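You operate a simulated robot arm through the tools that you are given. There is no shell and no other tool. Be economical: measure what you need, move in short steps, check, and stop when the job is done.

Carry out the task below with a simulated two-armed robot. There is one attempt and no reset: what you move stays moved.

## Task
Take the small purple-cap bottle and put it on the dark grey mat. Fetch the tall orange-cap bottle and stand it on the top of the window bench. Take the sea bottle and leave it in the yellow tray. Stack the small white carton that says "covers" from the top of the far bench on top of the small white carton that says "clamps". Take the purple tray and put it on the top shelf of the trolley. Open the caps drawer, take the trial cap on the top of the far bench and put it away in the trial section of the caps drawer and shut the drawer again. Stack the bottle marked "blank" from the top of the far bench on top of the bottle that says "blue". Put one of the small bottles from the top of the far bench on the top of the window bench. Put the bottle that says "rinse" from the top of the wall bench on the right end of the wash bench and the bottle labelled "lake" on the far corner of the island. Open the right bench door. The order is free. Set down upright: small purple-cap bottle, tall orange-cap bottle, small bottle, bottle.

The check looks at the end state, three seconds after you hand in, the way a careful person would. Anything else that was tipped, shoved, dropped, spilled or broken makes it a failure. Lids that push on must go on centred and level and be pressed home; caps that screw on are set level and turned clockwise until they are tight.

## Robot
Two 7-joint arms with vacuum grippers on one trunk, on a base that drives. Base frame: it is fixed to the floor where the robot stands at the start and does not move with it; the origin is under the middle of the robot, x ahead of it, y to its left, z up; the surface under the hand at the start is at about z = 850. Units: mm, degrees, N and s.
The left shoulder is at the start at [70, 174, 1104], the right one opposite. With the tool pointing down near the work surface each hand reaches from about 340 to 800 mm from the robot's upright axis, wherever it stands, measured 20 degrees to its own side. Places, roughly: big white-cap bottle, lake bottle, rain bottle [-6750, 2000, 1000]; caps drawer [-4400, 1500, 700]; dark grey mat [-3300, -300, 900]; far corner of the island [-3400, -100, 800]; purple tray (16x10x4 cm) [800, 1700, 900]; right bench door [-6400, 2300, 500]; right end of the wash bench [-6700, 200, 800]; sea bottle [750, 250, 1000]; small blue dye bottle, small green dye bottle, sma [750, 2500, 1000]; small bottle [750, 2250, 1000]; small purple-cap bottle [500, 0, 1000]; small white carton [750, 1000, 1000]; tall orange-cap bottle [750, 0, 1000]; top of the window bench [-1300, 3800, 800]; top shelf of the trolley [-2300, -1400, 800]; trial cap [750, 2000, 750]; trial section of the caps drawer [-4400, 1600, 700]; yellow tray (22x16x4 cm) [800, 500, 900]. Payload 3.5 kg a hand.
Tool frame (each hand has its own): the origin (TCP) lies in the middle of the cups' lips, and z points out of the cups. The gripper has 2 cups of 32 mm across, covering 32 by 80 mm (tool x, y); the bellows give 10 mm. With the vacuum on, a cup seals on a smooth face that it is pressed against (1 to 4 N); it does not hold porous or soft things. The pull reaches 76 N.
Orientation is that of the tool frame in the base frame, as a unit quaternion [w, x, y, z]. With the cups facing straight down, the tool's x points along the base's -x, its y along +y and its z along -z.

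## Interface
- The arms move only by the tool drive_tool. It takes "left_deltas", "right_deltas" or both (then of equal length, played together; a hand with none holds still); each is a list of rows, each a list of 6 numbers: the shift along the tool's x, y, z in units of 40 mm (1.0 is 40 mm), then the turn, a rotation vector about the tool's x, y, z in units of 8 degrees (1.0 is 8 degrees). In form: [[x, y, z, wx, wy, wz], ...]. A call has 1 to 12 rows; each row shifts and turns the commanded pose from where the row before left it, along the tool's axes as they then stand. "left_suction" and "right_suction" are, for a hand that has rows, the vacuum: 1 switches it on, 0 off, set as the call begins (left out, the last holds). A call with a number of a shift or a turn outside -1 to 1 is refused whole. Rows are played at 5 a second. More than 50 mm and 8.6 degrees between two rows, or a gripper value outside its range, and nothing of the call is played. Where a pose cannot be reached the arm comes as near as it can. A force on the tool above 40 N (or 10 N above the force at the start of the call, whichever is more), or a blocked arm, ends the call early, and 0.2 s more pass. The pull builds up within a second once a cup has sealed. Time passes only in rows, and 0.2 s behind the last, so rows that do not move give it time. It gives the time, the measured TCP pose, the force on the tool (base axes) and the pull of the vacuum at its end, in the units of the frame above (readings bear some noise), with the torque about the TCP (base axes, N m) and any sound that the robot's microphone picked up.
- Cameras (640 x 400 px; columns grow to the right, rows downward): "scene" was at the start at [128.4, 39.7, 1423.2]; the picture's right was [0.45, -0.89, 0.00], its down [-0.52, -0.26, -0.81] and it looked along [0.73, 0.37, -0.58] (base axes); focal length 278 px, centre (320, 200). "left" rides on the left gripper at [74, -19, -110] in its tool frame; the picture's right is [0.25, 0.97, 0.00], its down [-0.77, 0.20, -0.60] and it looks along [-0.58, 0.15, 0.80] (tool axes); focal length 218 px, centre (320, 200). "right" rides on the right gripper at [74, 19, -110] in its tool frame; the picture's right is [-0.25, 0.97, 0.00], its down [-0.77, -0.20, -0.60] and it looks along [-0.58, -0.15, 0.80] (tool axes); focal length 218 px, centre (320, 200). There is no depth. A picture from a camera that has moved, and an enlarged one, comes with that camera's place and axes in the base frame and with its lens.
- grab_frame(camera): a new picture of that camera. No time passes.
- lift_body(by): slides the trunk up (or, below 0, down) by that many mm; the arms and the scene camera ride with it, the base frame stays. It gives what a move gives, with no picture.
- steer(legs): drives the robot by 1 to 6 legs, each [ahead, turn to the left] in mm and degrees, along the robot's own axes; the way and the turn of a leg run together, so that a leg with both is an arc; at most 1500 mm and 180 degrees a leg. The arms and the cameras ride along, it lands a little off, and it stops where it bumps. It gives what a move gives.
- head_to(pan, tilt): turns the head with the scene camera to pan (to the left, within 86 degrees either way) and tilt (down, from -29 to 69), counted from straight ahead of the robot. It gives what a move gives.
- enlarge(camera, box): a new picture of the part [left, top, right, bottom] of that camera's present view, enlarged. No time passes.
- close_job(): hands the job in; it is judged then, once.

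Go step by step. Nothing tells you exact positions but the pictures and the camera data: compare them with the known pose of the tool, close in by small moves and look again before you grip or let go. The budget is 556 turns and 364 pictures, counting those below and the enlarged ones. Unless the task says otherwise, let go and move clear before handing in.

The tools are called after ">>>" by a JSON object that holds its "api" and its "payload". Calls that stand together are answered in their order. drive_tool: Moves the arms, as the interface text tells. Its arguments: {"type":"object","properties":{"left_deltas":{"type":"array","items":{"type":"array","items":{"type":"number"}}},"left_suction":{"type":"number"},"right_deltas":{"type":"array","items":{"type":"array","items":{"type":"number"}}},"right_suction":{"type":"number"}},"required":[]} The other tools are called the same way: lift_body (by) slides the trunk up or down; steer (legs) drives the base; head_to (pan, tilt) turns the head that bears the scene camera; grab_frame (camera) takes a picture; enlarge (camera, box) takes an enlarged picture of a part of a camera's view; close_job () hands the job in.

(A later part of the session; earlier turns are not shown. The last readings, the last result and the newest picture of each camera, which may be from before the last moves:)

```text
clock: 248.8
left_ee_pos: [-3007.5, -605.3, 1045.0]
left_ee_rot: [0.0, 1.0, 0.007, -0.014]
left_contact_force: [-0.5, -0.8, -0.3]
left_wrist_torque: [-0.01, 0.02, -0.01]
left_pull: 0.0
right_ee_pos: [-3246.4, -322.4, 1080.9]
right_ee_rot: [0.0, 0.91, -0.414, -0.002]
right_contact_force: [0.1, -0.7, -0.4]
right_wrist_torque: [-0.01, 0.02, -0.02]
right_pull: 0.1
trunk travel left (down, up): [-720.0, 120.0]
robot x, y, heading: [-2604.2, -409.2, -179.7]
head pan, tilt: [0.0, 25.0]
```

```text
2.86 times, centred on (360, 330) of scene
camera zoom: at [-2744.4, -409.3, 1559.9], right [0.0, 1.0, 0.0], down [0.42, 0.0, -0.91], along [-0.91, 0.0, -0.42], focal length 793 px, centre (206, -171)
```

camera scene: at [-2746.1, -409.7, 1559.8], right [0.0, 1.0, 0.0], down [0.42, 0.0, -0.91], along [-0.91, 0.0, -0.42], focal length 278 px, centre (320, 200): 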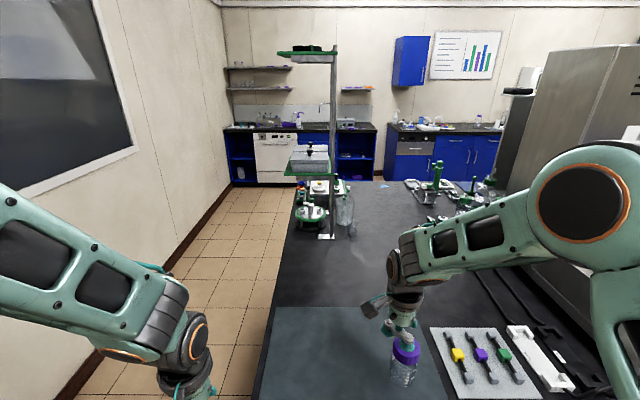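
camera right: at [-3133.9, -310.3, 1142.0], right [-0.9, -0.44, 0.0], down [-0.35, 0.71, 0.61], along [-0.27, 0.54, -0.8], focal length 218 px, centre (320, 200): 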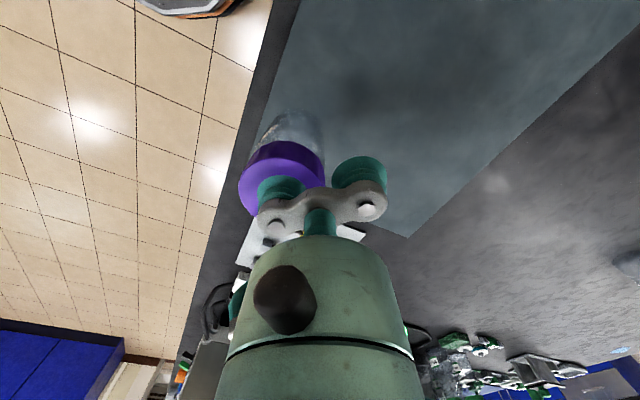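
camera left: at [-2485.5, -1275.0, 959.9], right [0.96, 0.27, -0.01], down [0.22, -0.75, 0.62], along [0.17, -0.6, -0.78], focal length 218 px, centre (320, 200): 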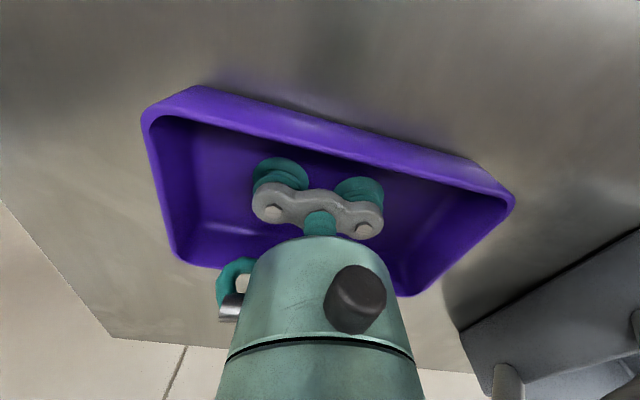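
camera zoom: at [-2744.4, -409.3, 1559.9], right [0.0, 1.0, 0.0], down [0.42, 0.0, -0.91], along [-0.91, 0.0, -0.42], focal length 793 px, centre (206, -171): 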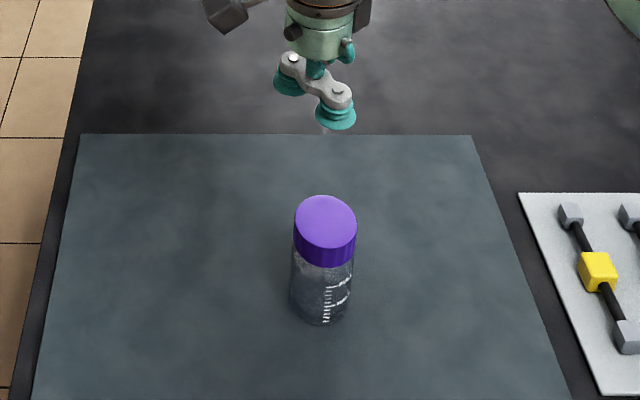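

The purple-cap bottle is upright on the mat. Before leaving I look over the rest of the island to find its "far corner" and the caps drawer.

>>> {"api": "head_to", "payload": {"pan": -35, "tilt": 15}}

>>> {"api": "grab_frame", "payload": {"camera": "scene"}}

>>> {"api": "head_to", "payload": {"pan": 0, "tilt": 15}}

>>> {"api": "enlarge", "payload": {"camera": "scene", "box": [200, 80, 520, 280]}}

```text
clock: 249.9
left_ee_pos: [-3010.3, -604.5, 1045.5]
left_ee_rot: [0.0, 1.0, 0.007, -0.014]
left_contact_force: [0.2, 0.8, -0.3]
left_wrist_torque: [0.02, -0.01, 0.01]
left_pull: 0.0
right_ee_pos: [-3246.9, -321.5, 1079.0]
right_ee_rot: [0.001, 0.91, -0.414, -0.002]
right_contact_force: [-0.5, 0.3, 0.9]
right_wrist_torque: [0.0, -0.01, -0.01]
right_pull: 0.0
trunk travel left (down, up): [-720.0, 120.0]
robot x, y, heading: [-2602.2, -409.2, -179.8]
head pan, tilt: [-35.0, 15.0]
```

```text
262 pictures are left
camera scene: at [-2730.2, -355.6, 1576.1], right [0.57, 0.82, 0.0], down [0.21, -0.15, -0.97], along [-0.79, 0.55, -0.26], focal length 278 px, centre (320, 200)
```

scene: 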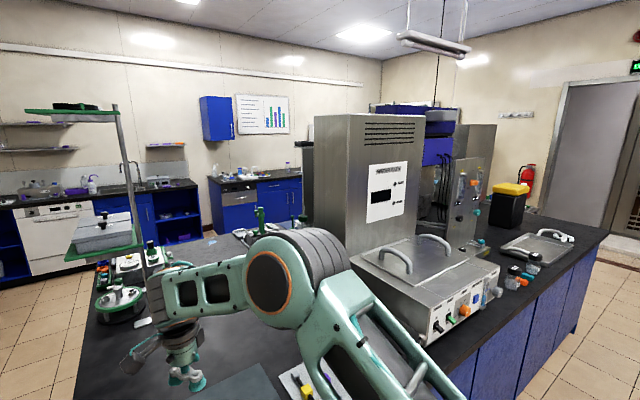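

```text
clock: 250.9
left_ee_pos: [-3008.0, -605.0, 1045.7]
left_ee_rot: [0.0, 1.0, 0.008, -0.015]
left_contact_force: [0.0, 0.0, -0.3]
left_wrist_torque: [-0.01, -0.03, -0.02]
left_pull: 0.0
right_ee_pos: [-3246.5, -321.2, 1078.3]
right_ee_rot: [0.0, 0.91, -0.414, -0.002]
right_contact_force: [0.0, -0.2, 1.0]
right_wrist_torque: [0.0, 0.03, -0.01]
right_pull: 0.2
trunk travel left (down, up): [-720.0, 120.0]
robot x, y, heading: [-2605.6, -405.3, -179.8]
head pan, tilt: [0.0, 15.0]
```

```text
2.00 times, centred on (360, 180) of scene
camera zoom: at [-2746.9, -408.9, 1576.1], right [0.0, 1.0, 0.0], down [0.26, 0.0, -0.97], along [-0.97, 0.0, -0.26], focal length 555 px, centre (240, 240)
```

zoom: 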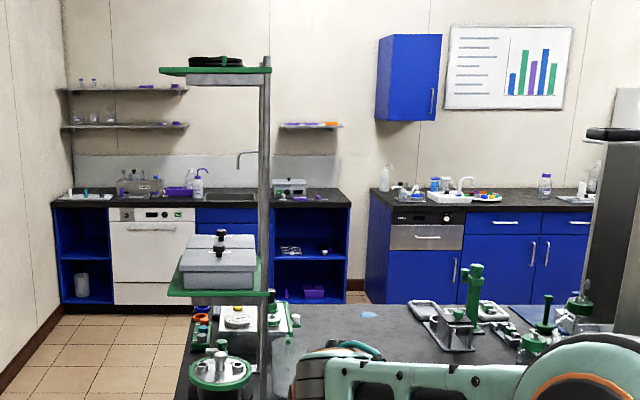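

The island runs x -3080..-4560, y -590..~2000. The point given for its far corner lies by the mat's back right corner. I tuck the right hand and drive along the wall-side corridor to the wall benches to fetch lake and rinse.

>>> {"api": "drive_tool", "payload": {"right_deltas": [[0, 0, -0.5, 0, 0, -0.76], [0, 0, 0, 0, 0, -0.76], [0, 0, 0, 0, 0, -0.76], [0, 0, 0, 0, 0, -0.76], [0, 0, 0, 0, 0, -0.76], [0, 0, 0, 0, 0, -0.76], [0, 0, 0, 0, 0, -0.76], [0, 0, 0, 0, 0, -0.76]]}}

>>> {"api": "drive_tool", "payload": {"right_deltas": [[0.94, -0.47, 0, 0, 0, 0], [0.94, -0.47, 0, 0, 0, 0], [0.94, -0.47, 0, 0, 0, 0], [0.94, -0.47, 0, 0, 0, 0], [0.94, -0.47, 0, 0, 0, 0], [0.94, -0.47, 0, 0, 0, 0]]}}

>>> {"api": "steer", "payload": {"legs": [[-350, 0]]}}

```text
clock: 252.7
left_ee_pos: [-3008.7, -606.1, 1044.0]
left_ee_rot: [0.001, 1.0, 0.008, -0.014]
left_contact_force: [0.5, -0.9, 0.5]
left_wrist_torque: [-0.01, 0.01, 0.02]
left_pull: 0.0
right_ee_pos: [-3247.1, -323.4, 1099.1]
right_ee_rot: [-0.001, 1.0, -0.001, -0.002]
right_contact_force: [-0.1, -0.4, 0.4]
right_wrist_torque: [0.03, 0.04, 0.03]
right_pull: 0.1
trunk travel left (down, up): [-720.0, 120.0]
robot x, y, heading: [-2601.1, -408.7, -179.8]
head pan, tilt: [0.0, 15.0]
```

```text
clock: 254.1
left_ee_pos: [-3008.3, -605.0, 1046.4]
left_ee_rot: [0.001, 1.0, 0.007, -0.015]
left_contact_force: [0.4, 0.3, -0.5]
left_wrist_torque: [0.0, 0.03, -0.02]
left_pull: 0.1
right_ee_pos: [-3017.9, -209.2, 1095.3]
right_ee_rot: [0.001, 1.0, -0.002, -0.003]
right_contact_force: [-0.5, -0.8, -0.1]
right_wrist_torque: [0.0, 0.03, -0.02]
right_pull: 0.1
trunk travel left (down, up): [-720.0, 120.0]
robot x, y, heading: [-2605.1, -408.8, -179.7]
head pan, tilt: [0.0, 15.0]
```

```text
clock: 256.4
left_ee_pos: [-2658.1, -603.5, 1045.1]
left_ee_rot: [0.001, 1.0, 0.006, -0.014]
left_contact_force: [-0.4, 0.0, -0.6]
left_wrist_torque: [-0.01, 0.0, -0.03]
left_pull: 0.0
right_ee_pos: [-2667.6, -208.4, 1095.8]
right_ee_rot: [0.001, 1.0, -0.005, -0.002]
right_contact_force: [0.7, -0.2, -0.4]
right_wrist_torque: [0.0, -0.01, 0.02]
right_pull: 0.1
trunk travel left (down, up): [-720.0, 120.0]
robot x, y, heading: [-2254.3, -407.2, -180.0]
head pan, tilt: [0.0, 15.0]
```

The gap between the trolley and the island corner is too narrow for the base, so the wall benches must be reached round the other end. I'll first fetch the orange-cap bottle and trial cap at the far bench on the way. Driving to the orange-cap bottle.

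>>> {"api": "steer", "payload": {"legs": [[0, -171.8], [1200, 0], [1017, 0], [0, 51.8], [110, 0]]}}

>>> {"api": "head_to", "payload": {"pan": -65, "tilt": 40}}

>>> {"api": "grab_frame", "payload": {"camera": "scene"}}

```text
clock: 273.1
left_ee_pos: [66.2, 195.4, 1058.4]
left_ee_rot: [0.033, -0.095, 0.995, 0.003]
left_contact_force: [-1.2, 0.2, 0.5]
left_wrist_torque: [0.03, -0.09, 0.05]
left_pull: 0.1
right_ee_pos: [144.1, -192.2, 1109.9]
right_ee_rot: [0.021, -0.086, 0.996, 0.002]
right_contact_force: [-0.6, -0.1, 0.9]
right_wrist_torque: [0.01, -0.11, -0.01]
right_pull: 0.1
trunk travel left (down, up): [-720.0, 120.0]
robot x, y, heading: [-261.0, -61.5, 10.2]
head pan, tilt: [0.0, 15.0]
stopped in leg 3: the robot was blocked; the commanded pose is now the measured one
```

```text
clock: 274.4
left_ee_pos: [90.0, 200.2, 1049.6]
left_ee_rot: [0.021, -0.095, 0.995, 0.003]
left_contact_force: [0.3, 0.5, 0.6]
left_wrist_torque: [-0.01, 0.01, -0.01]
left_pull: 0.0
right_ee_pos: [167.5, -187.0, 1100.3]
right_ee_rot: [0.008, -0.086, 0.996, 0.001]
right_contact_force: [-0.8, 0.1, 0.0]
right_wrist_torque: [0.02, -0.02, -0.03]
right_pull: 0.1
trunk travel left (down, up): [-720.0, 120.0]
robot x, y, heading: [-261.2, -59.9, 10.6]
head pan, tilt: [-65.0, 40.0]
```

```text
260 pictures are left
camera scene: at [-161.1, -122.0, 1536.6], right [-0.82, -0.58, 0.0], down [-0.37, 0.52, -0.77], along [0.44, -0.63, -0.64], focal length 278 px, centre (320, 200)
```

scene: 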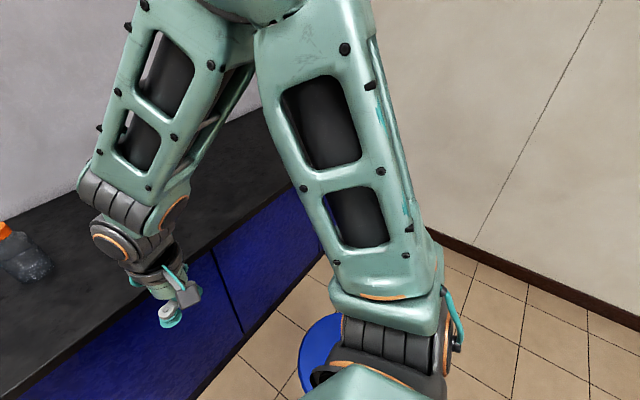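

Something blocked the drive: there is a blue stool by the robot's right front. I look closer.

>>> {"api": "head_to", "payload": {"pan": -50, "tilt": 65}}

>>> {"api": "grab_frame", "payload": {"camera": "scene"}}

>>> {"api": "grab_frame", "payload": {"camera": "right"}}

>>> {"api": "grab_frame", "payload": {"camera": "left"}}

```text
clock: 275.3
left_ee_pos: [89.6, 202.2, 1049.4]
left_ee_rot: [0.021, -0.096, 0.995, 0.001]
left_contact_force: [-0.4, 0.5, -0.1]
left_wrist_torque: [0.0, -0.02, 0.0]
left_pull: 0.1
right_ee_pos: [168.1, -186.0, 1099.5]
right_ee_rot: [0.008, -0.085, 0.996, 0.0]
right_contact_force: [-0.5, -0.1, -0.1]
right_wrist_torque: [0.01, -0.01, 0.02]
right_pull: 0.1
trunk travel left (down, up): [-720.0, 120.0]
robot x, y, heading: [-259.8, -57.8, 10.0]
head pan, tilt: [-50.0, 65.0]
```

```text
259 pictures are left
camera scene: at [-163.8, -91.6, 1504.3], right [-0.64, -0.77, 0.0], down [-0.7, 0.58, -0.42], along [0.33, -0.27, -0.91], focal length 278 px, centre (320, 200)
```

scene: 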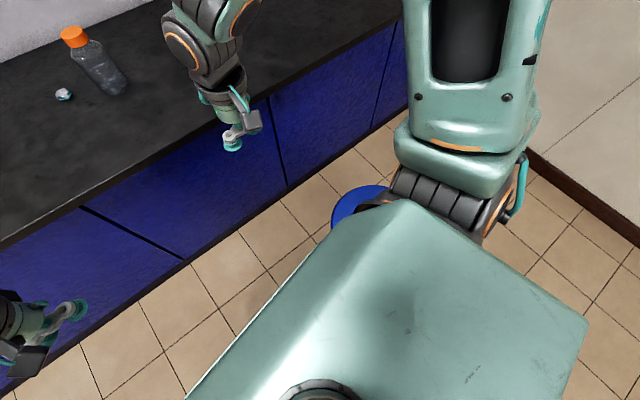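

```text
258 pictures are left
camera right: at [90.7, -180.1, 1208.5], right [0.08, 1.0, 0.0], down [0.78, -0.07, 0.62], along [0.62, -0.05, -0.79], focal length 218 px, centre (320, 200)
```

right: 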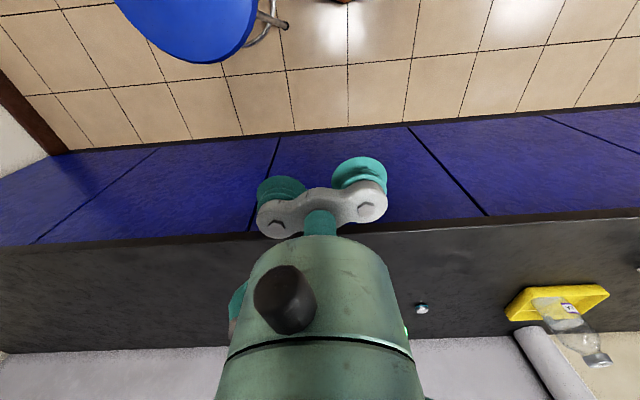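

```text
257 pictures are left
camera left: at [16.9, 166.9, 1155.5], right [-0.43, 0.9, -0.01], down [0.69, 0.34, 0.64], along [0.58, 0.27, -0.77], focal length 218 px, centre (320, 200)
```

left: 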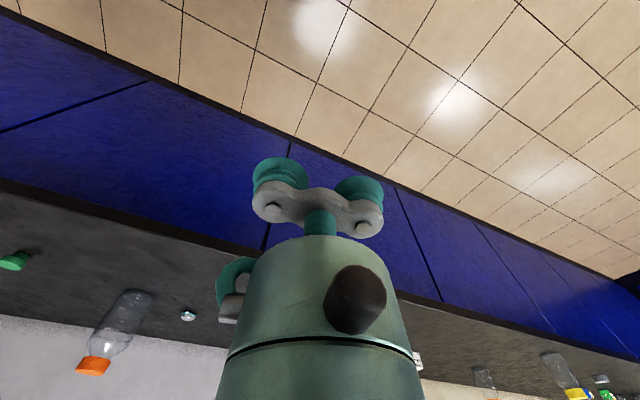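

The stool stands near [20, -470]. I back away from it and approach the bench further to the left.

>>> {"api": "steer", "payload": {"legs": [[-150, 0], [0, 21.8], [415, 0], [0, 28], [105, 0]]}}

>>> {"api": "head_to", "payload": {"pan": -65, "tilt": 40}}

>>> {"api": "grab_frame", "payload": {"camera": "scene"}}

```text
clock: 282.2
left_ee_pos: [28.8, 658.8, 1049.8]
left_ee_rot: [0.019, -0.501, 0.865, 0.011]
left_contact_force: [-0.2, -0.2, 0.0]
left_wrist_torque: [0.01, -0.01, 0.0]
left_pull: 0.0
right_ee_pos: [374.8, 467.1, 1099.4]
right_ee_rot: [0.008, -0.493, 0.87, 0.003]
right_contact_force: [-0.3, 0.2, 0.3]
right_wrist_torque: [-0.03, -0.01, 0.03]
right_pull: 0.1
trunk travel left (down, up): [-720.0, 120.0]
robot x, y, heading: [2.5, 220.7, 59.4]
head pan, tilt: [-50.0, 65.0]
```

```text
clock: 283.1
left_ee_pos: [29.3, 658.7, 1049.5]
left_ee_rot: [0.018, -0.502, 0.865, 0.011]
left_contact_force: [-0.5, 0.6, -0.4]
left_wrist_torque: [0.02, 0.01, -0.01]
left_pull: 0.0
right_ee_pos: [374.6, 466.5, 1099.8]
right_ee_rot: [0.008, -0.495, 0.869, 0.004]
right_contact_force: [-0.5, -0.6, -0.4]
right_wrist_torque: [-0.02, 0.01, -0.01]
right_pull: 0.0
trunk travel left (down, up): [-720.0, 120.0]
robot x, y, heading: [1.7, 225.8, 59.6]
head pan, tilt: [-65.0, 40.0]
```

```text
256 pictures are left
camera scene: at [110.9, 258.7, 1536.5], right [-0.09, -1.0, 0.0], down [-0.64, 0.06, -0.77], along [0.76, -0.07, -0.64], focal length 278 px, centre (320, 200)
```

scene: 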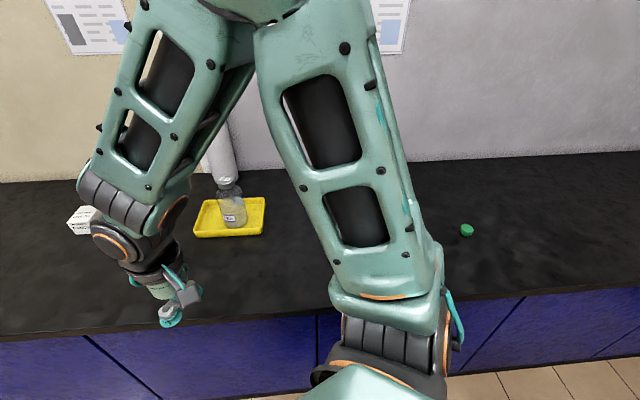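

>>> {"api": "drive_tool", "payload": {"right_deltas": [[0, 0, 0, 0, 0, 0.93], [0, 0, 0, 0, 0, 0.93], [0, 0, 0, 0, 0, 0.93], [0, 0, 0, 0, 0, 0.93], [0, 0, 0, 0, 0, 0.93], [0, 0, 0, 0, 0, 0.93], [0, 0, 0, 0, 0, 0.93], [0, 0, 0, 0, 0, 0.93]]}}

>>> {"api": "drive_tool", "payload": {"right_deltas": [[-0.652, -0.94, 0, 0, 0, 0], [-0.652, -0.94, 0, 0, 0, 0], [-0.652, -0.94, 0, 0, 0, 0], [-0.652, -0.94, 0, 0, 0, 0], [-0.652, -0.94, 0, 0, 0, 0], [-0.652, -0.94, 0, 0, 0, 0], [-0.652, -0.94, 0, 0, 0, 0], [-0.652, -0.94, 0, 0, 0, 0], [-0.652, -0.94, 0, 0, 0, 0], [-0.652, -0.94, 0, 0, 0, 0], [-0.652, -0.94, 0, 0, 0, 0], [-0.652, -0.94, 0, 0, 0, 0]]}}

>>> {"api": "grab_frame", "payload": {"camera": "right"}}

>>> {"api": "grab_frame", "payload": {"camera": "scene"}}

```text
clock: 284.9
left_ee_pos: [30.6, 659.3, 1050.0]
left_ee_rot: [0.018, -0.502, 0.865, 0.011]
left_contact_force: [-0.7, -0.4, -0.6]
left_wrist_torque: [0.02, 0.0, -0.01]
left_pull: 0.1
right_ee_pos: [375.0, 466.2, 1101.3]
right_ee_rot: [0.005, 0.005, 1.0, 0.008]
right_contact_force: [0.0, 1.3, -0.4]
right_wrist_torque: [0.0, -0.05, 0.02]
right_pull: 0.0
trunk travel left (down, up): [-720.0, 120.0]
robot x, y, heading: [0.1, 222.7, 59.5]
head pan, tilt: [-65.0, 40.0]
```

```text
clock: 287.5
left_ee_pos: [30.7, 659.6, 1050.1]
left_ee_rot: [0.018, -0.501, 0.865, 0.011]
left_contact_force: [0.6, 0.1, 0.6]
left_wrist_torque: [0.04, -0.02, 0.0]
left_pull: 0.0
right_ee_pos: [686.3, 261.7, 1015.4]
right_ee_rot: [0.004, 0.003, 1.0, 0.007]
right_contact_force: [-0.6, 0.3, -0.1]
right_wrist_torque: [-0.01, 0.01, 0.03]
right_pull: 0.1
right hand out of reach, approached as far as the arm can: row 5, 6, 7, 8, 9, 10, 11, 12
trunk travel left (down, up): [-720.0, 120.0]
robot x, y, heading: [1.0, 223.4, 59.5]
head pan, tilt: [-65.0, 40.0]
```

```text
255 pictures are left
camera right: at [612.3, 279.7, 1124.9], right [0.26, 0.97, 0.01], down [0.77, -0.21, 0.61], along [0.59, -0.15, -0.79], focal length 218 px, centre (320, 200)
```

right: 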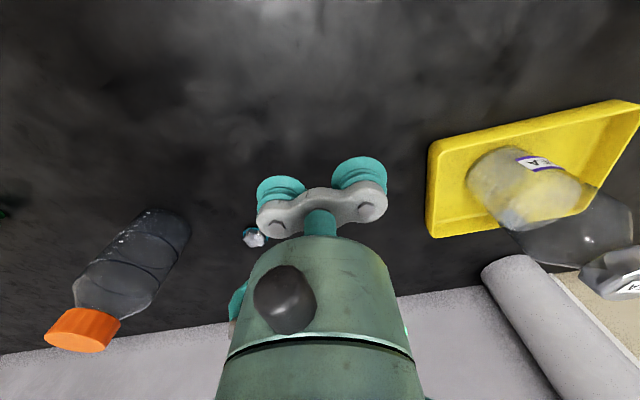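

```text
254 pictures are left
camera scene: at [112.9, 258.0, 1536.4], right [-0.09, -1.0, 0.0], down [-0.64, 0.06, -0.77], along [0.76, -0.07, -0.64], focal length 278 px, centre (320, 200)
```

scene: 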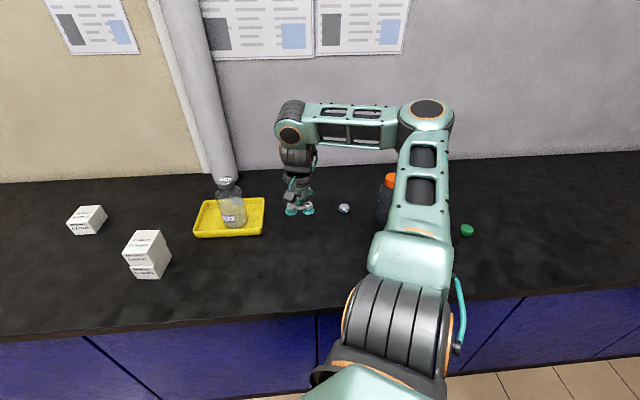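

The right arm cannot reach that way. I bring it back and will take the orange-cap bottle with the left hand instead, using the stance that worked before.

>>> {"api": "drive_tool", "payload": {"right_deltas": [[0, 0, -0.7, 0, 0, 0], [0.5, 0.3, -0.7, 0, 0, 0], [0.9, 0.6, -0.4, 0, 0, 0], [0.97, 0.64, -0.2, 0, 0, 0], [0.97, 0.64, 0, 0, 0, 0], [0.97, 0.64, 0, 0, 0, 0], [0.97, 0.64, 0, 0, 0, 0], [0.97, 0.64, 0, 0, 0, 0], [0.97, 0.64, 0, 0, 0, 0]]}}

>>> {"api": "drive_tool", "payload": {"right_deltas": [[0, 0, 0, 0, 0, -0.93], [0, 0, 0, 0, 0, -0.93], [0, 0, 0, 0, 0, -0.93], [0, 0, 0, 0, 0, -0.93], [0, 0, 0, 0, 0, -0.93], [0, 0, 0, 0, 0, -0.93], [0, 0, 0, 0, 0, -0.93], [0, 0, 0, 0, 0, -0.93]]}}

>>> {"api": "grab_frame", "payload": {"camera": "scene"}}

```text
clock: 289.5
left_ee_pos: [28.4, 660.9, 1048.1]
left_ee_rot: [0.019, -0.502, 0.865, 0.01]
left_contact_force: [0.0, -0.5, -0.8]
left_wrist_torque: [0.0, -0.02, -0.03]
left_pull: 0.1
right_ee_pos: [397.9, 463.4, 1093.9]
right_ee_rot: [0.005, 0.003, 1.0, 0.006]
right_contact_force: [-0.4, -0.3, 1.0]
right_wrist_torque: [-0.01, -0.03, -0.02]
right_pull: 0.0
right hand out of reach, approached as far as the arm can: row 1, 2
trunk travel left (down, up): [-720.0, 120.0]
robot x, y, heading: [-1.5, 221.7, 59.7]
head pan, tilt: [-65.0, 40.0]
```

```text
clock: 291.3
left_ee_pos: [30.6, 659.1, 1049.6]
left_ee_rot: [0.019, -0.501, 0.865, 0.011]
left_contact_force: [-0.4, 0.4, -0.1]
left_wrist_torque: [-0.01, -0.01, 0.02]
left_pull: 0.0
right_ee_pos: [401.2, 461.9, 1095.3]
right_ee_rot: [0.007, -0.494, 0.869, 0.004]
right_contact_force: [0.3, -0.1, -0.5]
right_wrist_torque: [0.01, -0.01, -0.03]
right_pull: 0.0
trunk travel left (down, up): [-720.0, 120.0]
robot x, y, heading: [3.2, 223.2, 59.8]
head pan, tilt: [-65.0, 40.0]
```

```text
253 pictures are left
camera scene: at [110.8, 259.0, 1536.5], right [-0.09, -1.0, 0.0], down [-0.64, 0.06, -0.77], along [0.76, -0.07, -0.64], focal length 278 px, centre (320, 200)
```

scene: 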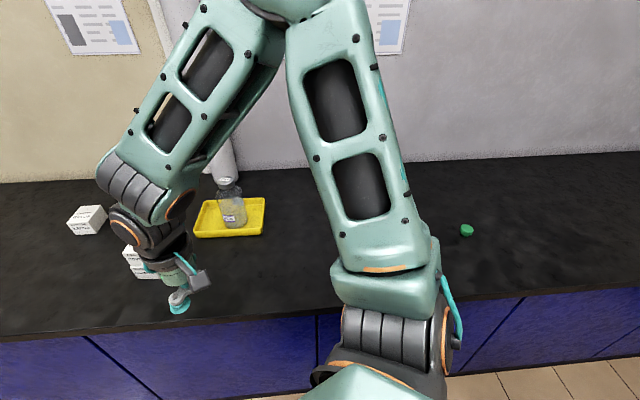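

>>> {"api": "steer", "payload": {"legs": [[-120, 0], [0, 30], [145, 0], [0, -150], [135, 0]]}}

>>> {"api": "head_to", "payload": {"pan": 55, "tilt": 40}}

>>> {"api": "grab_frame", "payload": {"camera": "scene"}}

```text
clock: 302.0
left_ee_pos: [366.2, -100.7, 1049.6]
left_ee_rot: [0.019, 0.504, 0.863, -0.011]
left_contact_force: [0.1, 0.5, -0.3]
left_wrist_torque: [-0.02, 0.03, -0.03]
left_pull: 0.0
right_ee_pos: [7.1, -318.3, 1094.5]
right_ee_rot: [0.009, 0.512, 0.859, -0.006]
right_contact_force: [-0.3, -0.2, -0.9]
right_wrist_torque: [-0.03, 0.01, 0.05]
right_pull: 0.1
trunk travel left (down, up): [-720.0, 120.0]
robot x, y, heading: [6.9, 144.7, -60.7]
head pan, tilt: [-65.0, 40.0]
```

```text
clock: 304.0
left_ee_pos: [367.3, -101.8, 1048.6]
left_ee_rot: [0.019, 0.504, 0.864, -0.01]
left_contact_force: [-1.0, 0.6, -0.9]
left_wrist_torque: [0.0, -0.02, 0.01]
left_pull: 0.1
right_ee_pos: [7.1, -319.6, 1093.7]
right_ee_rot: [0.008, 0.512, 0.859, -0.004]
right_contact_force: [0.2, 0.3, -0.3]
right_wrist_torque: [0.02, 0.01, 0.02]
right_pull: 0.1
trunk travel left (down, up): [-720.0, 120.0]
robot x, y, heading: [9.4, 144.1, -61.0]
head pan, tilt: [55.0, 40.0]
```

```text
252 pictures are left
camera scene: at [116.3, 92.2, 1536.5], right [-0.1, -0.99, 0.0], down [-0.64, 0.07, -0.77], along [0.76, -0.08, -0.64], focal length 278 px, centre (320, 200)
```

scene: 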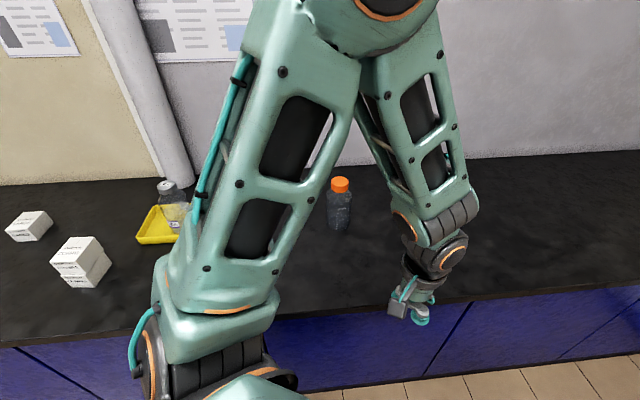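

>>> {"api": "drive_tool", "payload": {"left_deltas": [[0, 0, -0.5, 0, 0, -0.94], [0, 0, -0.5, 0, 0, -0.94], [0, 0, -0.5, 0, 0, -0.94], [0, 0, 0, 0, 0, -0.94], [0, 0, 0, 0, 0, -0.94], [0, 0, 0, 0, 0, -0.94], [0, 0, 0, 0, 0, -0.94], [0, 0, 0, 0, 0, -0.94]]}}

```text
clock: 305.8
left_ee_pos: [365.1, -100.8, 1109.1]
left_ee_rot: [0.01, 0.001, 1.0, -0.019]
left_contact_force: [0.1, 0.3, -0.1]
left_wrist_torque: [-0.02, 0.04, -0.01]
left_pull: 0.0
right_ee_pos: [7.5, -319.4, 1094.4]
right_ee_rot: [0.008, 0.512, 0.859, -0.005]
right_contact_force: [0.3, -0.3, -0.3]
right_wrist_torque: [0.01, 0.03, 0.02]
right_pull: 0.0
trunk travel left (down, up): [-720.0, 120.0]
robot x, y, heading: [7.1, 143.3, -60.8]
head pan, tilt: [55.0, 40.0]
```

>>> {"api": "drive_tool", "payload": {"left_deltas": [[0, 0, 0, -0.27, 0.14, 0], [-0.94, 0.2, 0, 0, 0, 0], [-0.94, 0.2, 0, 0, 0, 0], [-0.94, 0.2, 0, 0, 0, 0], [-0.94, 0.2, 0, 0, 0, 0], [-0.94, 0.2, 0, 0, 0, 0], [-0.94, 0.2, 0, 0, 0, 0], [-0.94, 0.2, 0, 0, 0, 0], [-0.94, 0.2, 0, 0, 0, 0], [-0.94, 0.2, 0, 0, 0, 0]]}}

>>> {"api": "grab_frame", "payload": {"camera": "left"}}

```text
clock: 308.0
left_ee_pos: [706.3, -29.8, 1109.4]
left_ee_rot: [-0.001, 0.004, 1.0, 0.001]
left_contact_force: [-0.6, -0.5, -0.6]
left_wrist_torque: [-0.01, 0.03, 0.0]
left_pull: 0.1
right_ee_pos: [10.0, -319.6, 1093.9]
right_ee_rot: [0.007, 0.512, 0.859, -0.005]
right_contact_force: [0.8, -0.2, -0.9]
right_wrist_torque: [-0.02, 0.0, 0.0]
right_pull: 0.0
trunk travel left (down, up): [-720.0, 120.0]
robot x, y, heading: [5.2, 143.6, -61.0]
head pan, tilt: [55.0, 40.0]
```

```text
251 pictures are left
camera left: at [633.3, -48.7, 1218.0], right [-0.25, 0.97, 0.0], down [0.77, 0.19, 0.6], along [0.59, 0.15, -0.8], focal length 218 px, centre (320, 200)
```

left: 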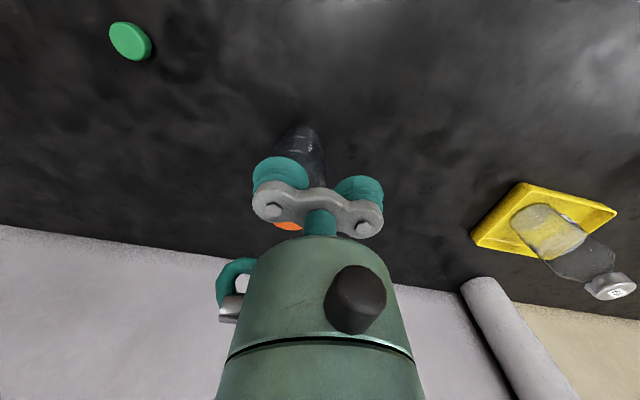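

>>> {"api": "drive_tool", "payload": {"left_deltas": [[-0.8, 0.1, 0, 0, 0, 0], [-0.8, 0.1, 0, 0, 0, 0], [-0.75, 0, 0, 0, 0, 0]]}}

>>> {"api": "grab_frame", "payload": {"camera": "left"}}

```text
clock: 308.8
left_ee_pos: [798.6, -23.5, 1109.5]
left_ee_rot: [0.001, 0.004, 1.0, 0.001]
left_contact_force: [0.1, 0.0, 0.7]
left_wrist_torque: [0.02, 0.01, -0.03]
left_pull: 0.1
right_ee_pos: [8.3, -320.8, 1093.2]
right_ee_rot: [0.007, 0.512, 0.859, -0.005]
right_contact_force: [-0.3, 0.3, 0.9]
right_wrist_torque: [0.0, 0.04, 0.0]
right_pull: 0.1
trunk travel left (down, up): [-720.0, 120.0]
robot x, y, heading: [6.7, 144.7, -60.9]
head pan, tilt: [55.0, 40.0]
```

```text
250 pictures are left
camera left: at [725.7, -41.9, 1218.9], right [-0.25, 0.97, 0.0], down [0.77, 0.2, 0.61], along [0.59, 0.15, -0.8], focal length 218 px, centre (320, 200)
```

left: 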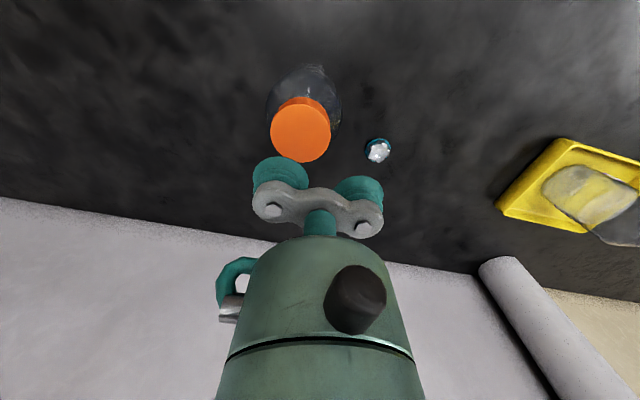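

>>> {"api": "drive_tool", "payload": {"left_deltas": [[0, 0.14, 0.8, 0, 0, 0], [0, 0, 0.8, 0, 0, 0]]}}

>>> {"api": "grab_frame", "payload": {"camera": "left"}}

```text
clock: 309.4
left_ee_pos: [800.1, -17.1, 1046.5]
left_ee_rot: [0.001, 0.003, 1.0, 0.001]
left_contact_force: [0.5, -0.3, -0.1]
left_wrist_torque: [-0.02, 0.01, 0.0]
left_pull: 0.0
right_ee_pos: [9.6, -320.4, 1093.9]
right_ee_rot: [0.006, 0.512, 0.859, -0.005]
right_contact_force: [0.3, 0.3, -0.2]
right_wrist_torque: [-0.01, 0.05, 0.03]
right_pull: 0.1
trunk travel left (down, up): [-720.0, 120.0]
robot x, y, heading: [9.1, 144.4, -61.0]
head pan, tilt: [55.0, 40.0]
```

```text
249 pictures are left
camera left: at [726.9, -37.0, 1154.1], right [-0.25, 0.97, 0.0], down [0.77, 0.2, 0.61], along [0.59, 0.15, -0.8], focal length 218 px, centre (320, 200)
```

left: 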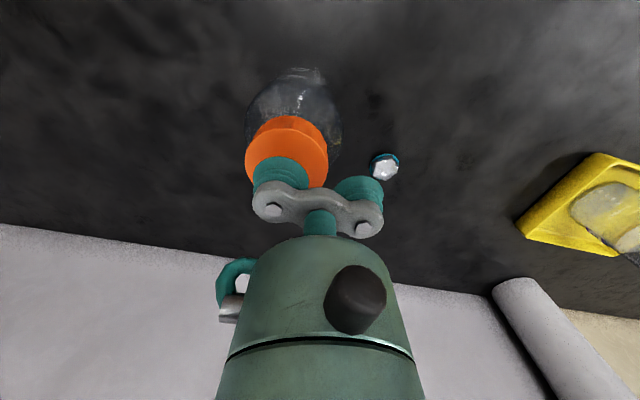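

>>> {"api": "drive_tool", "payload": {"left_deltas": [[0.1, 0.03, 0.2, 0, 0, 0], [0, 0, 0.15, 0, 0, 0], [0, 0, 0.08, 0, 0, 0], [0, 0, 0.08, 0, 0, 0], [0, 0, 0.06, 0, 0, 0], [0, 0, 0, 0, 0, 0], [0, 0, 0, 0, 0, 0]], "left_suction": 1}}

```text
clock: 311.0
left_ee_pos: [793.9, -14.6, 1026.1]
left_ee_rot: [0.003, 0.002, 1.0, 0.0]
left_contact_force: [4.9, 3.5, 26.2]
left_wrist_torque: [-1.26, 0.07, 0.22]
left_pull: 37.4
right_ee_pos: [4.1, -318.7, 1096.8]
right_ee_rot: [0.01, 0.512, 0.859, -0.005]
right_contact_force: [-0.3, -0.1, -0.2]
right_wrist_torque: [0.01, 0.0, 0.01]
right_pull: 0.0
trunk travel left (down, up): [-720.0, 120.0]
robot x, y, heading: [7.4, 146.4, -60.9]
head pan, tilt: [55.0, 40.0]
```

Sealed. I lift it gently and bring it in.

>>> {"api": "drive_tool", "payload": {"left_deltas": [[0, 0, -0.1, 0, 0, 0], [0, 0, -0.2, 0, 0, 0], [0, 0, -0.4, 0, 0, 0], [0, 0, -0.6, 0, 0, 0], [0, 0, -0.6, 0, 0, 0], [0, 0, -0.5, 0, 0, 0], [0.4, -0.1, -0.3, 0, 0, 0], [0.8, -0.25, 0, 0, 0, 0], [0.9, -0.3, 0, 0, 0, 0], [0.9, -0.3, 0, 0, 0, 0], [0.9, -0.3, 0, 0, 0, 0], [0.9, -0.3, 0, 0, 0, 0]]}}

>>> {"api": "drive_tool", "payload": {"left_deltas": [[0.9, -0.3, 0, 0, 0, 0], [0.9, -0.3, 0, 0, 0, 0], [0.9, -0.3, 0, 0, 0, 0.5], [0.9, -0.3, 0, 0, 0, 0.8], [0.8, -0.3, 0, 0, 0, 0.8], [0, 0, 0, 0, 0, 0.8], [0, 0, 0, 0, 0, 0.8], [0, 0, 0, 0, 0, 0.8], [0, 0, 0, 0, 0, 0.8], [0, 0, 0, 0, 0, 0.8], [0, 0, 0, 0, 0, 0.8], [0, 0, 0, 0, 0, 0.6]]}}

>>> {"api": "grab_frame", "payload": {"camera": "scene"}}

```text
clock: 313.6
left_ee_pos: [601.6, -77.4, 1130.5]
left_ee_rot: [0.001, 0.003, 1.0, 0.001]
left_contact_force: [-1.1, 0.0, -3.1]
left_wrist_torque: [-0.77, 0.12, 0.09]
left_pull: 37.8
right_ee_pos: [6.5, -320.1, 1093.4]
right_ee_rot: [0.007, 0.512, 0.859, -0.004]
right_contact_force: [-0.7, -0.3, 0.2]
right_wrist_torque: [-0.02, -0.01, 0.01]
right_pull: 0.0
trunk travel left (down, up): [-720.0, 120.0]
robot x, y, heading: [6.5, 144.8, -61.1]
head pan, tilt: [55.0, 40.0]
```

```text
clock: 316.2
left_ee_pos: [424.1, -128.2, 1130.1]
left_ee_rot: [0.0, 0.503, 0.864, 0.001]
left_contact_force: [0.3, -0.3, -2.8]
left_wrist_torque: [-0.29, 0.75, 0.09]
left_pull: 37.8
right_ee_pos: [8.2, -319.5, 1094.3]
right_ee_rot: [0.008, 0.512, 0.859, -0.005]
right_contact_force: [-0.9, -0.3, -1.1]
right_wrist_torque: [0.01, 0.01, 0.01]
right_pull: 0.1
trunk travel left (down, up): [-720.0, 120.0]
robot x, y, heading: [4.3, 145.2, -60.8]
head pan, tilt: [55.0, 40.0]
```

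```text
248 pictures are left
camera scene: at [116.7, 92.1, 1536.5], right [-0.1, -0.99, 0.0], down [-0.64, 0.07, -0.77], along [0.76, -0.08, -0.64], focal length 278 px, centre (320, 200)
```

scene: 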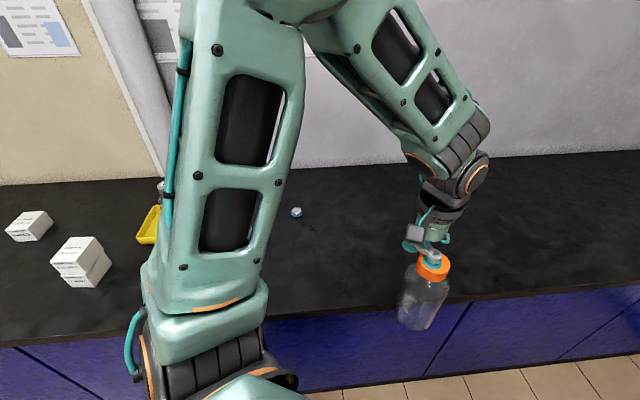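

Next the trial cap with the right hand: I drive along the bench and face it near y=2200.

>>> {"api": "steer", "payload": {"legs": [[-200, 0], [0, 150], [1000, 0], [880, 0], [0, -90], [100, 0]]}}

>>> {"api": "head_to", "payload": {"pan": -10, "tilt": 45}}

>>> {"api": "grab_frame", "payload": {"camera": "scene"}}

```text
clock: 337.6
left_ee_pos: [524.6, 2409.7, 1131.2]
left_ee_rot: [0.0, 0.019, 1.0, 0.001]
left_contact_force: [-0.4, -0.1, -2.1]
left_wrist_torque: [-0.81, 0.19, -0.03]
left_pull: 37.5
right_ee_pos: [468.0, 1952.5, 1094.4]
right_ee_rot: [0.008, 0.03, 1.0, 0.001]
right_contact_force: [-0.5, 0.5, -0.7]
right_wrist_torque: [0.0, -0.04, -0.03]
right_pull: 0.1
trunk travel left (down, up): [-720.0, 120.0]
robot x, y, heading: [73.0, 2197.9, -2.7]
head pan, tilt: [55.0, 40.0]
```

```text
clock: 338.9
left_ee_pos: [525.5, 2407.6, 1130.5]
left_ee_rot: [0.0, 0.019, 1.0, 0.001]
left_contact_force: [0.2, -0.7, -3.6]
left_wrist_torque: [-0.81, 0.16, 0.02]
left_pull: 38.1
right_ee_pos: [468.4, 1951.2, 1093.1]
right_ee_rot: [0.009, 0.03, 1.0, 0.0]
right_contact_force: [-1.2, -0.6, 0.0]
right_wrist_torque: [-0.01, 0.01, 0.05]
right_pull: 0.1
trunk travel left (down, up): [-720.0, 120.0]
robot x, y, heading: [76.0, 2195.0, -2.6]
head pan, tilt: [-10.0, 45.0]
```

```text
247 pictures are left
camera scene: at [203.7, 2176.6, 1529.2], right [-0.22, -0.98, 0.0], down [-0.69, 0.15, -0.71], along [0.69, -0.15, -0.71], focal length 278 px, centre (320, 200)
```

scene: 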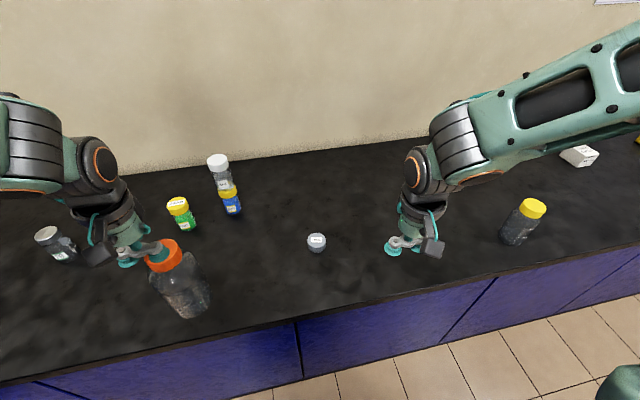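

>>> {"api": "drive_tool", "payload": {"right_deltas": [[-0.97, 0.33, 0, 0, 0, 0], [-0.97, 0.33, 0, 0, 0, 0], [-0.97, 0.33, 0, 0, 0, 0], [-0.97, 0.33, 0, 0, 0, 0], [-0.97, 0.33, 0, 0, 0, 0], [-0.97, 0.33, 0, 0, 0, 0], [0, 0, 1, 0, 0, 0], [0, 0, 1, 0, 0, 0], [0, 0, 0.6, 0, 0, 0]]}}

>>> {"api": "grab_frame", "payload": {"camera": "right"}}

```text
clock: 340.9
left_ee_pos: [526.1, 2408.5, 1130.9]
left_ee_rot: [0.0, 0.019, 1.0, 0.001]
left_contact_force: [0.8, -0.5, -4.4]
left_wrist_torque: [-0.83, 0.14, 0.02]
left_pull: 36.7
right_ee_pos: [708.2, 2018.7, 994.2]
right_ee_rot: [0.009, 0.029, 1.0, -0.001]
right_contact_force: [-0.9, -0.8, -0.4]
right_wrist_torque: [-0.01, 0.0, 0.0]
right_pull: 0.1
trunk travel left (down, up): [-720.0, 120.0]
robot x, y, heading: [72.9, 2196.3, -2.7]
head pan, tilt: [-10.0, 45.0]
```

```text
246 pictures are left
camera right: at [634.2, 2042.3, 1102.0], right [0.31, 0.95, 0.0], down [0.75, -0.25, 0.62], along [0.59, -0.19, -0.79], focal length 218 px, centre (320, 200)
```

right: 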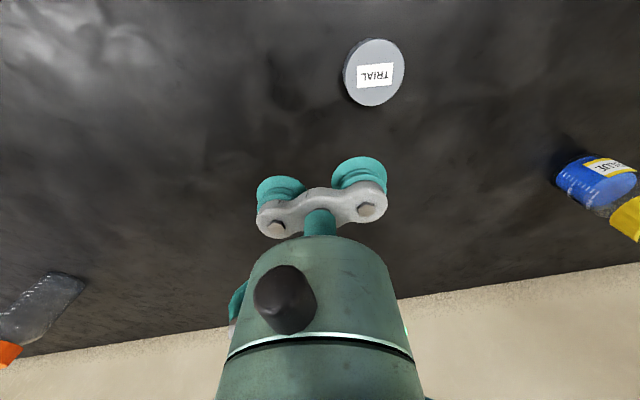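

>>> {"api": "drive_tool", "payload": {"right_deltas": [[0.4, 0.45, 0, 0, 0.13, 0], [0.39, 0.44, 0, 0, 0, 0], [0, 0, 1, 0, 0, 0], [0, 0, 1, 0, 0, 0], [0, 0, 0.5, 0, 0, 0]]}}

>>> {"api": "grab_frame", "payload": {"camera": "right"}}

```text
clock: 342.1
left_ee_pos: [525.1, 2408.1, 1131.5]
left_ee_rot: [0.0, 0.02, 1.0, 0.001]
left_contact_force: [-0.5, 0.3, -3.3]
left_wrist_torque: [-0.8, 0.19, 0.02]
left_pull: 37.3
right_ee_pos: [678.2, 2054.9, 892.7]
right_ee_rot: [-0.001, 0.03, 1.0, 0.0]
right_contact_force: [-0.9, -0.6, -0.8]
right_wrist_torque: [-0.02, -0.01, -0.02]
right_pull: 0.0
trunk travel left (down, up): [-720.0, 120.0]
robot x, y, heading: [74.2, 2197.9, -2.5]
head pan, tilt: [-10.0, 45.0]
```

```text
245 pictures are left
camera right: at [605.7, 2079.2, 1003.0], right [0.31, 0.95, 0.0], down [0.76, -0.25, 0.6], along [0.57, -0.19, -0.8], focal length 218 px, centre (320, 200)
```

right: 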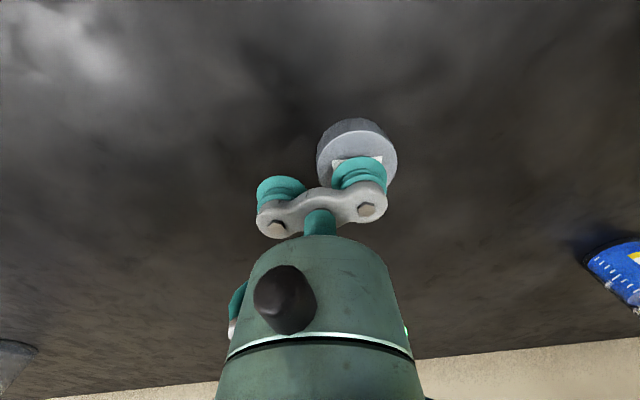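

>>> {"api": "drive_tool", "payload": {"right_deltas": [[0, 0, 0.25, 0, 0, 0], [0, 0, 0.1, 0, 0, 0], [0, 0, 0.08, 0, 0, 0], [0, 0, 0.07, 0, 0, 0], [0, 0, 0.06, 0, 0, 0], [0, 0, 0, 0, 0, 0], [0, 0, 0, 0, 0, 0]], "right_suction": 1}}

```text
clock: 343.7
left_ee_pos: [522.0, 2408.7, 1129.6]
left_ee_rot: [0.001, 0.019, 1.0, 0.001]
left_contact_force: [-0.6, -0.8, -3.6]
left_wrist_torque: [-0.79, 0.15, -0.02]
left_pull: 37.3
right_ee_pos: [677.6, 2053.3, 873.1]
right_ee_rot: [0.002, 0.03, 1.0, 0.0]
right_contact_force: [3.8, -1.6, 19.1]
right_wrist_torque: [1.19, -0.04, -0.1]
right_pull: 37.7
trunk travel left (down, up): [-720.0, 120.0]
robot x, y, heading: [68.4, 2194.6, -2.8]
head pan, tilt: [-10.0, 45.0]
```

>>> {"api": "drive_tool", "payload": {"right_deltas": [[0, 0, -0.1, 0, 0, 0], [0, 0, -0.2, 0, 0, 0], [0, 0, -0.4, 0, 0, 0], [0, 0, -0.6, 0, 0, 0], [0, 0, -0.8, 0, 0, 0], [0, 0, -0.8, 0, 0, 0], [0.73, -0.28, -0.5, 0, 0, 0], [0.73, -0.28, -0.5, 0, 0, 0], [0.73, -0.28, -0.5, 0, 0, 0], [0.73, -0.28, -0.5, 0, 0, 0], [0.73, -0.28, -0.5, 0, 0, 0], [0.73, -0.28, -0.5, 0, 0, 0]]}}

>>> {"api": "grab_frame", "payload": {"camera": "scene"}}

```text
clock: 346.3
left_ee_pos: [523.7, 2408.0, 1131.2]
left_ee_rot: [0.001, 0.018, 1.0, 0.002]
left_contact_force: [-0.4, 0.2, -2.9]
left_wrist_torque: [-0.78, 0.15, 0.01]
left_pull: 38.0
right_ee_pos: [495.7, 1997.5, 1110.1]
right_ee_rot: [0.0, 0.03, 1.0, 0.0]
right_contact_force: [-0.7, 0.4, 0.1]
right_wrist_torque: [0.91, -0.1, 0.03]
right_pull: 37.4
trunk travel left (down, up): [-720.0, 120.0]
robot x, y, heading: [73.0, 2197.5, -2.8]
head pan, tilt: [-10.0, 45.0]
```

```text
244 pictures are left
camera scene: at [200.5, 2176.3, 1529.4], right [-0.22, -0.98, 0.0], down [-0.69, 0.16, -0.71], along [0.69, -0.16, -0.71], focal length 278 px, centre (320, 200)
```

scene: 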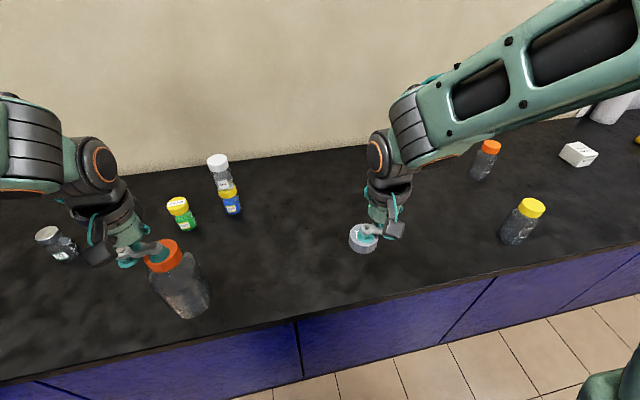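

Both are held. Now to the window bench with the orange-cap bottle.

>>> {"api": "steer", "payload": {"legs": [[-250, 0], [0, 128], [950, 0], [0, -35.2]]}}

>>> {"api": "head_to", "payload": {"pan": 20, "tilt": 35}}

>>> {"api": "grab_frame", "payload": {"camera": "scene"}}

```text
clock: 359.7
left_ee_pos: [-932.8, 3447.0, 1131.7]
left_ee_rot: [0.0, -0.702, 0.712, 0.0]
left_contact_force: [-0.1, -0.3, -3.5]
left_wrist_torque: [-0.15, -0.82, -0.06]
left_pull: 38.1
right_ee_pos: [-523.0, 3430.2, 1107.5]
right_ee_rot: [0.001, -0.695, 0.719, -0.001]
right_contact_force: [-0.3, 0.5, -0.9]
right_wrist_torque: [0.05, 0.89, 0.01]
right_pull: 37.6
trunk travel left (down, up): [-720.0, 120.0]
robot x, y, heading: [-712.1, 3000.3, 88.7]
head pan, tilt: [-10.0, 45.0]
```

```text
clock: 360.6
left_ee_pos: [-932.4, 3446.3, 1130.5]
left_ee_rot: [-0.001, -0.702, 0.712, 0.001]
left_contact_force: [0.3, 0.2, -3.5]
left_wrist_torque: [-0.12, -0.79, -0.05]
left_pull: 37.8
right_ee_pos: [-522.7, 3429.9, 1107.0]
right_ee_rot: [0.001, -0.694, 0.72, 0.0]
right_contact_force: [0.1, 0.3, 0.6]
right_wrist_torque: [0.01, 0.93, 0.0]
right_pull: 37.5
trunk travel left (down, up): [-720.0, 120.0]
robot x, y, heading: [-711.9, 3000.4, 88.6]
head pan, tilt: [20.0, 35.0]
```

```text
243 pictures are left
camera scene: at [-738.5, 3134.4, 1544.0], right [0.95, 0.32, 0.0], down [0.18, -0.54, -0.82], along [-0.26, 0.78, -0.57], focal length 278 px, centre (320, 200)
```

scene: 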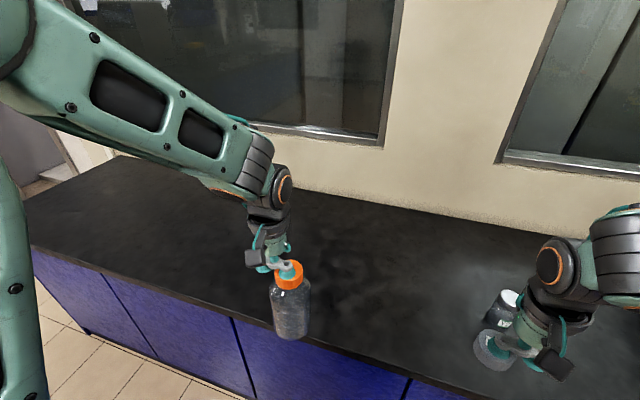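

>>> {"api": "drive_tool", "payload": {"left_deltas": [[-0.4, 0, 0, 0, 0, 0], [-0.7, 0, 0, 0, 0, 0], [-0.7, 0, 0, 0, 0, 0], [-0.7, 0, 0, 0, 0, 0], [-0.7, 0, 0, 0, 0, 0], [-0.7, 0, 0, 0, 0, 0], [-0.7, 0, 0, 0, 0, 0], [-0.4, 0, 0.3, 0, 0, 0], [0, 0, 0.6, 0, 0, 0], [0, 0, 0.6, 0, 0, 0], [0, 0, 0.6, 0, 0, 0]]}}

>>> {"api": "grab_frame", "payload": {"camera": "scene"}}

```text
clock: 363.1
left_ee_pos: [-930.2, 3648.4, 1045.4]
left_ee_rot: [-0.001, -0.702, 0.712, 0.001]
left_contact_force: [0.0, -0.2, -3.2]
left_wrist_torque: [-0.14, -0.84, -0.01]
left_pull: 37.8
right_ee_pos: [-522.5, 3431.5, 1108.0]
right_ee_rot: [0.0, -0.694, 0.72, -0.001]
right_contact_force: [-0.6, 0.2, -0.5]
right_wrist_torque: [0.02, 0.88, 0.01]
right_pull: 37.5
trunk travel left (down, up): [-720.0, 120.0]
robot x, y, heading: [-713.5, 2998.8, 88.7]
head pan, tilt: [20.0, 35.0]
```

```text
242 pictures are left
camera scene: at [-738.7, 3135.7, 1544.0], right [0.95, 0.32, 0.0], down [0.18, -0.54, -0.82], along [-0.26, 0.78, -0.57], focal length 278 px, centre (320, 200)
```

scene: 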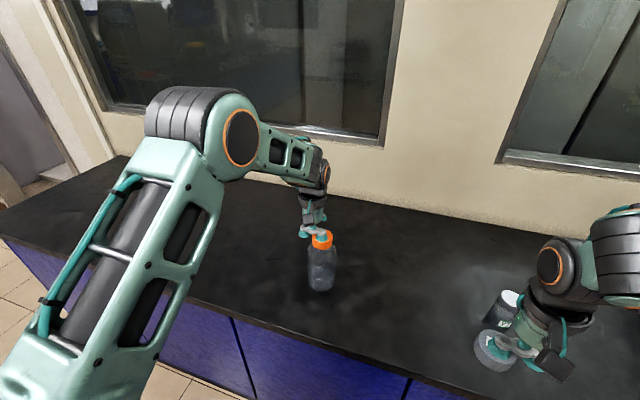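

>>> {"api": "drive_tool", "payload": {"left_deltas": [[0, 0, 0.25, 0, 0, 0], [0, 0, 0.1, 0, 0, 0], [0, 0, 0.08, 0, 0, 0], [0, 0, 0, 0, 0, 0]]}}

```text
clock: 364.1
left_ee_pos: [-930.8, 3647.2, 1029.5]
left_ee_rot: [0.0, -0.703, 0.712, 0.0]
left_contact_force: [-0.5, -1.2, 3.6]
left_wrist_torque: [-0.14, -0.97, -0.06]
left_pull: 37.9
right_ee_pos: [-522.5, 3430.1, 1108.6]
right_ee_rot: [0.0, -0.694, 0.72, -0.001]
right_contact_force: [0.0, -1.4, -0.1]
right_wrist_torque: [0.01, 0.91, 0.01]
right_pull: 37.6
trunk travel left (down, up): [-720.0, 120.0]
robot x, y, heading: [-710.7, 2999.6, 88.9]
head pan, tilt: [20.0, 35.0]
```

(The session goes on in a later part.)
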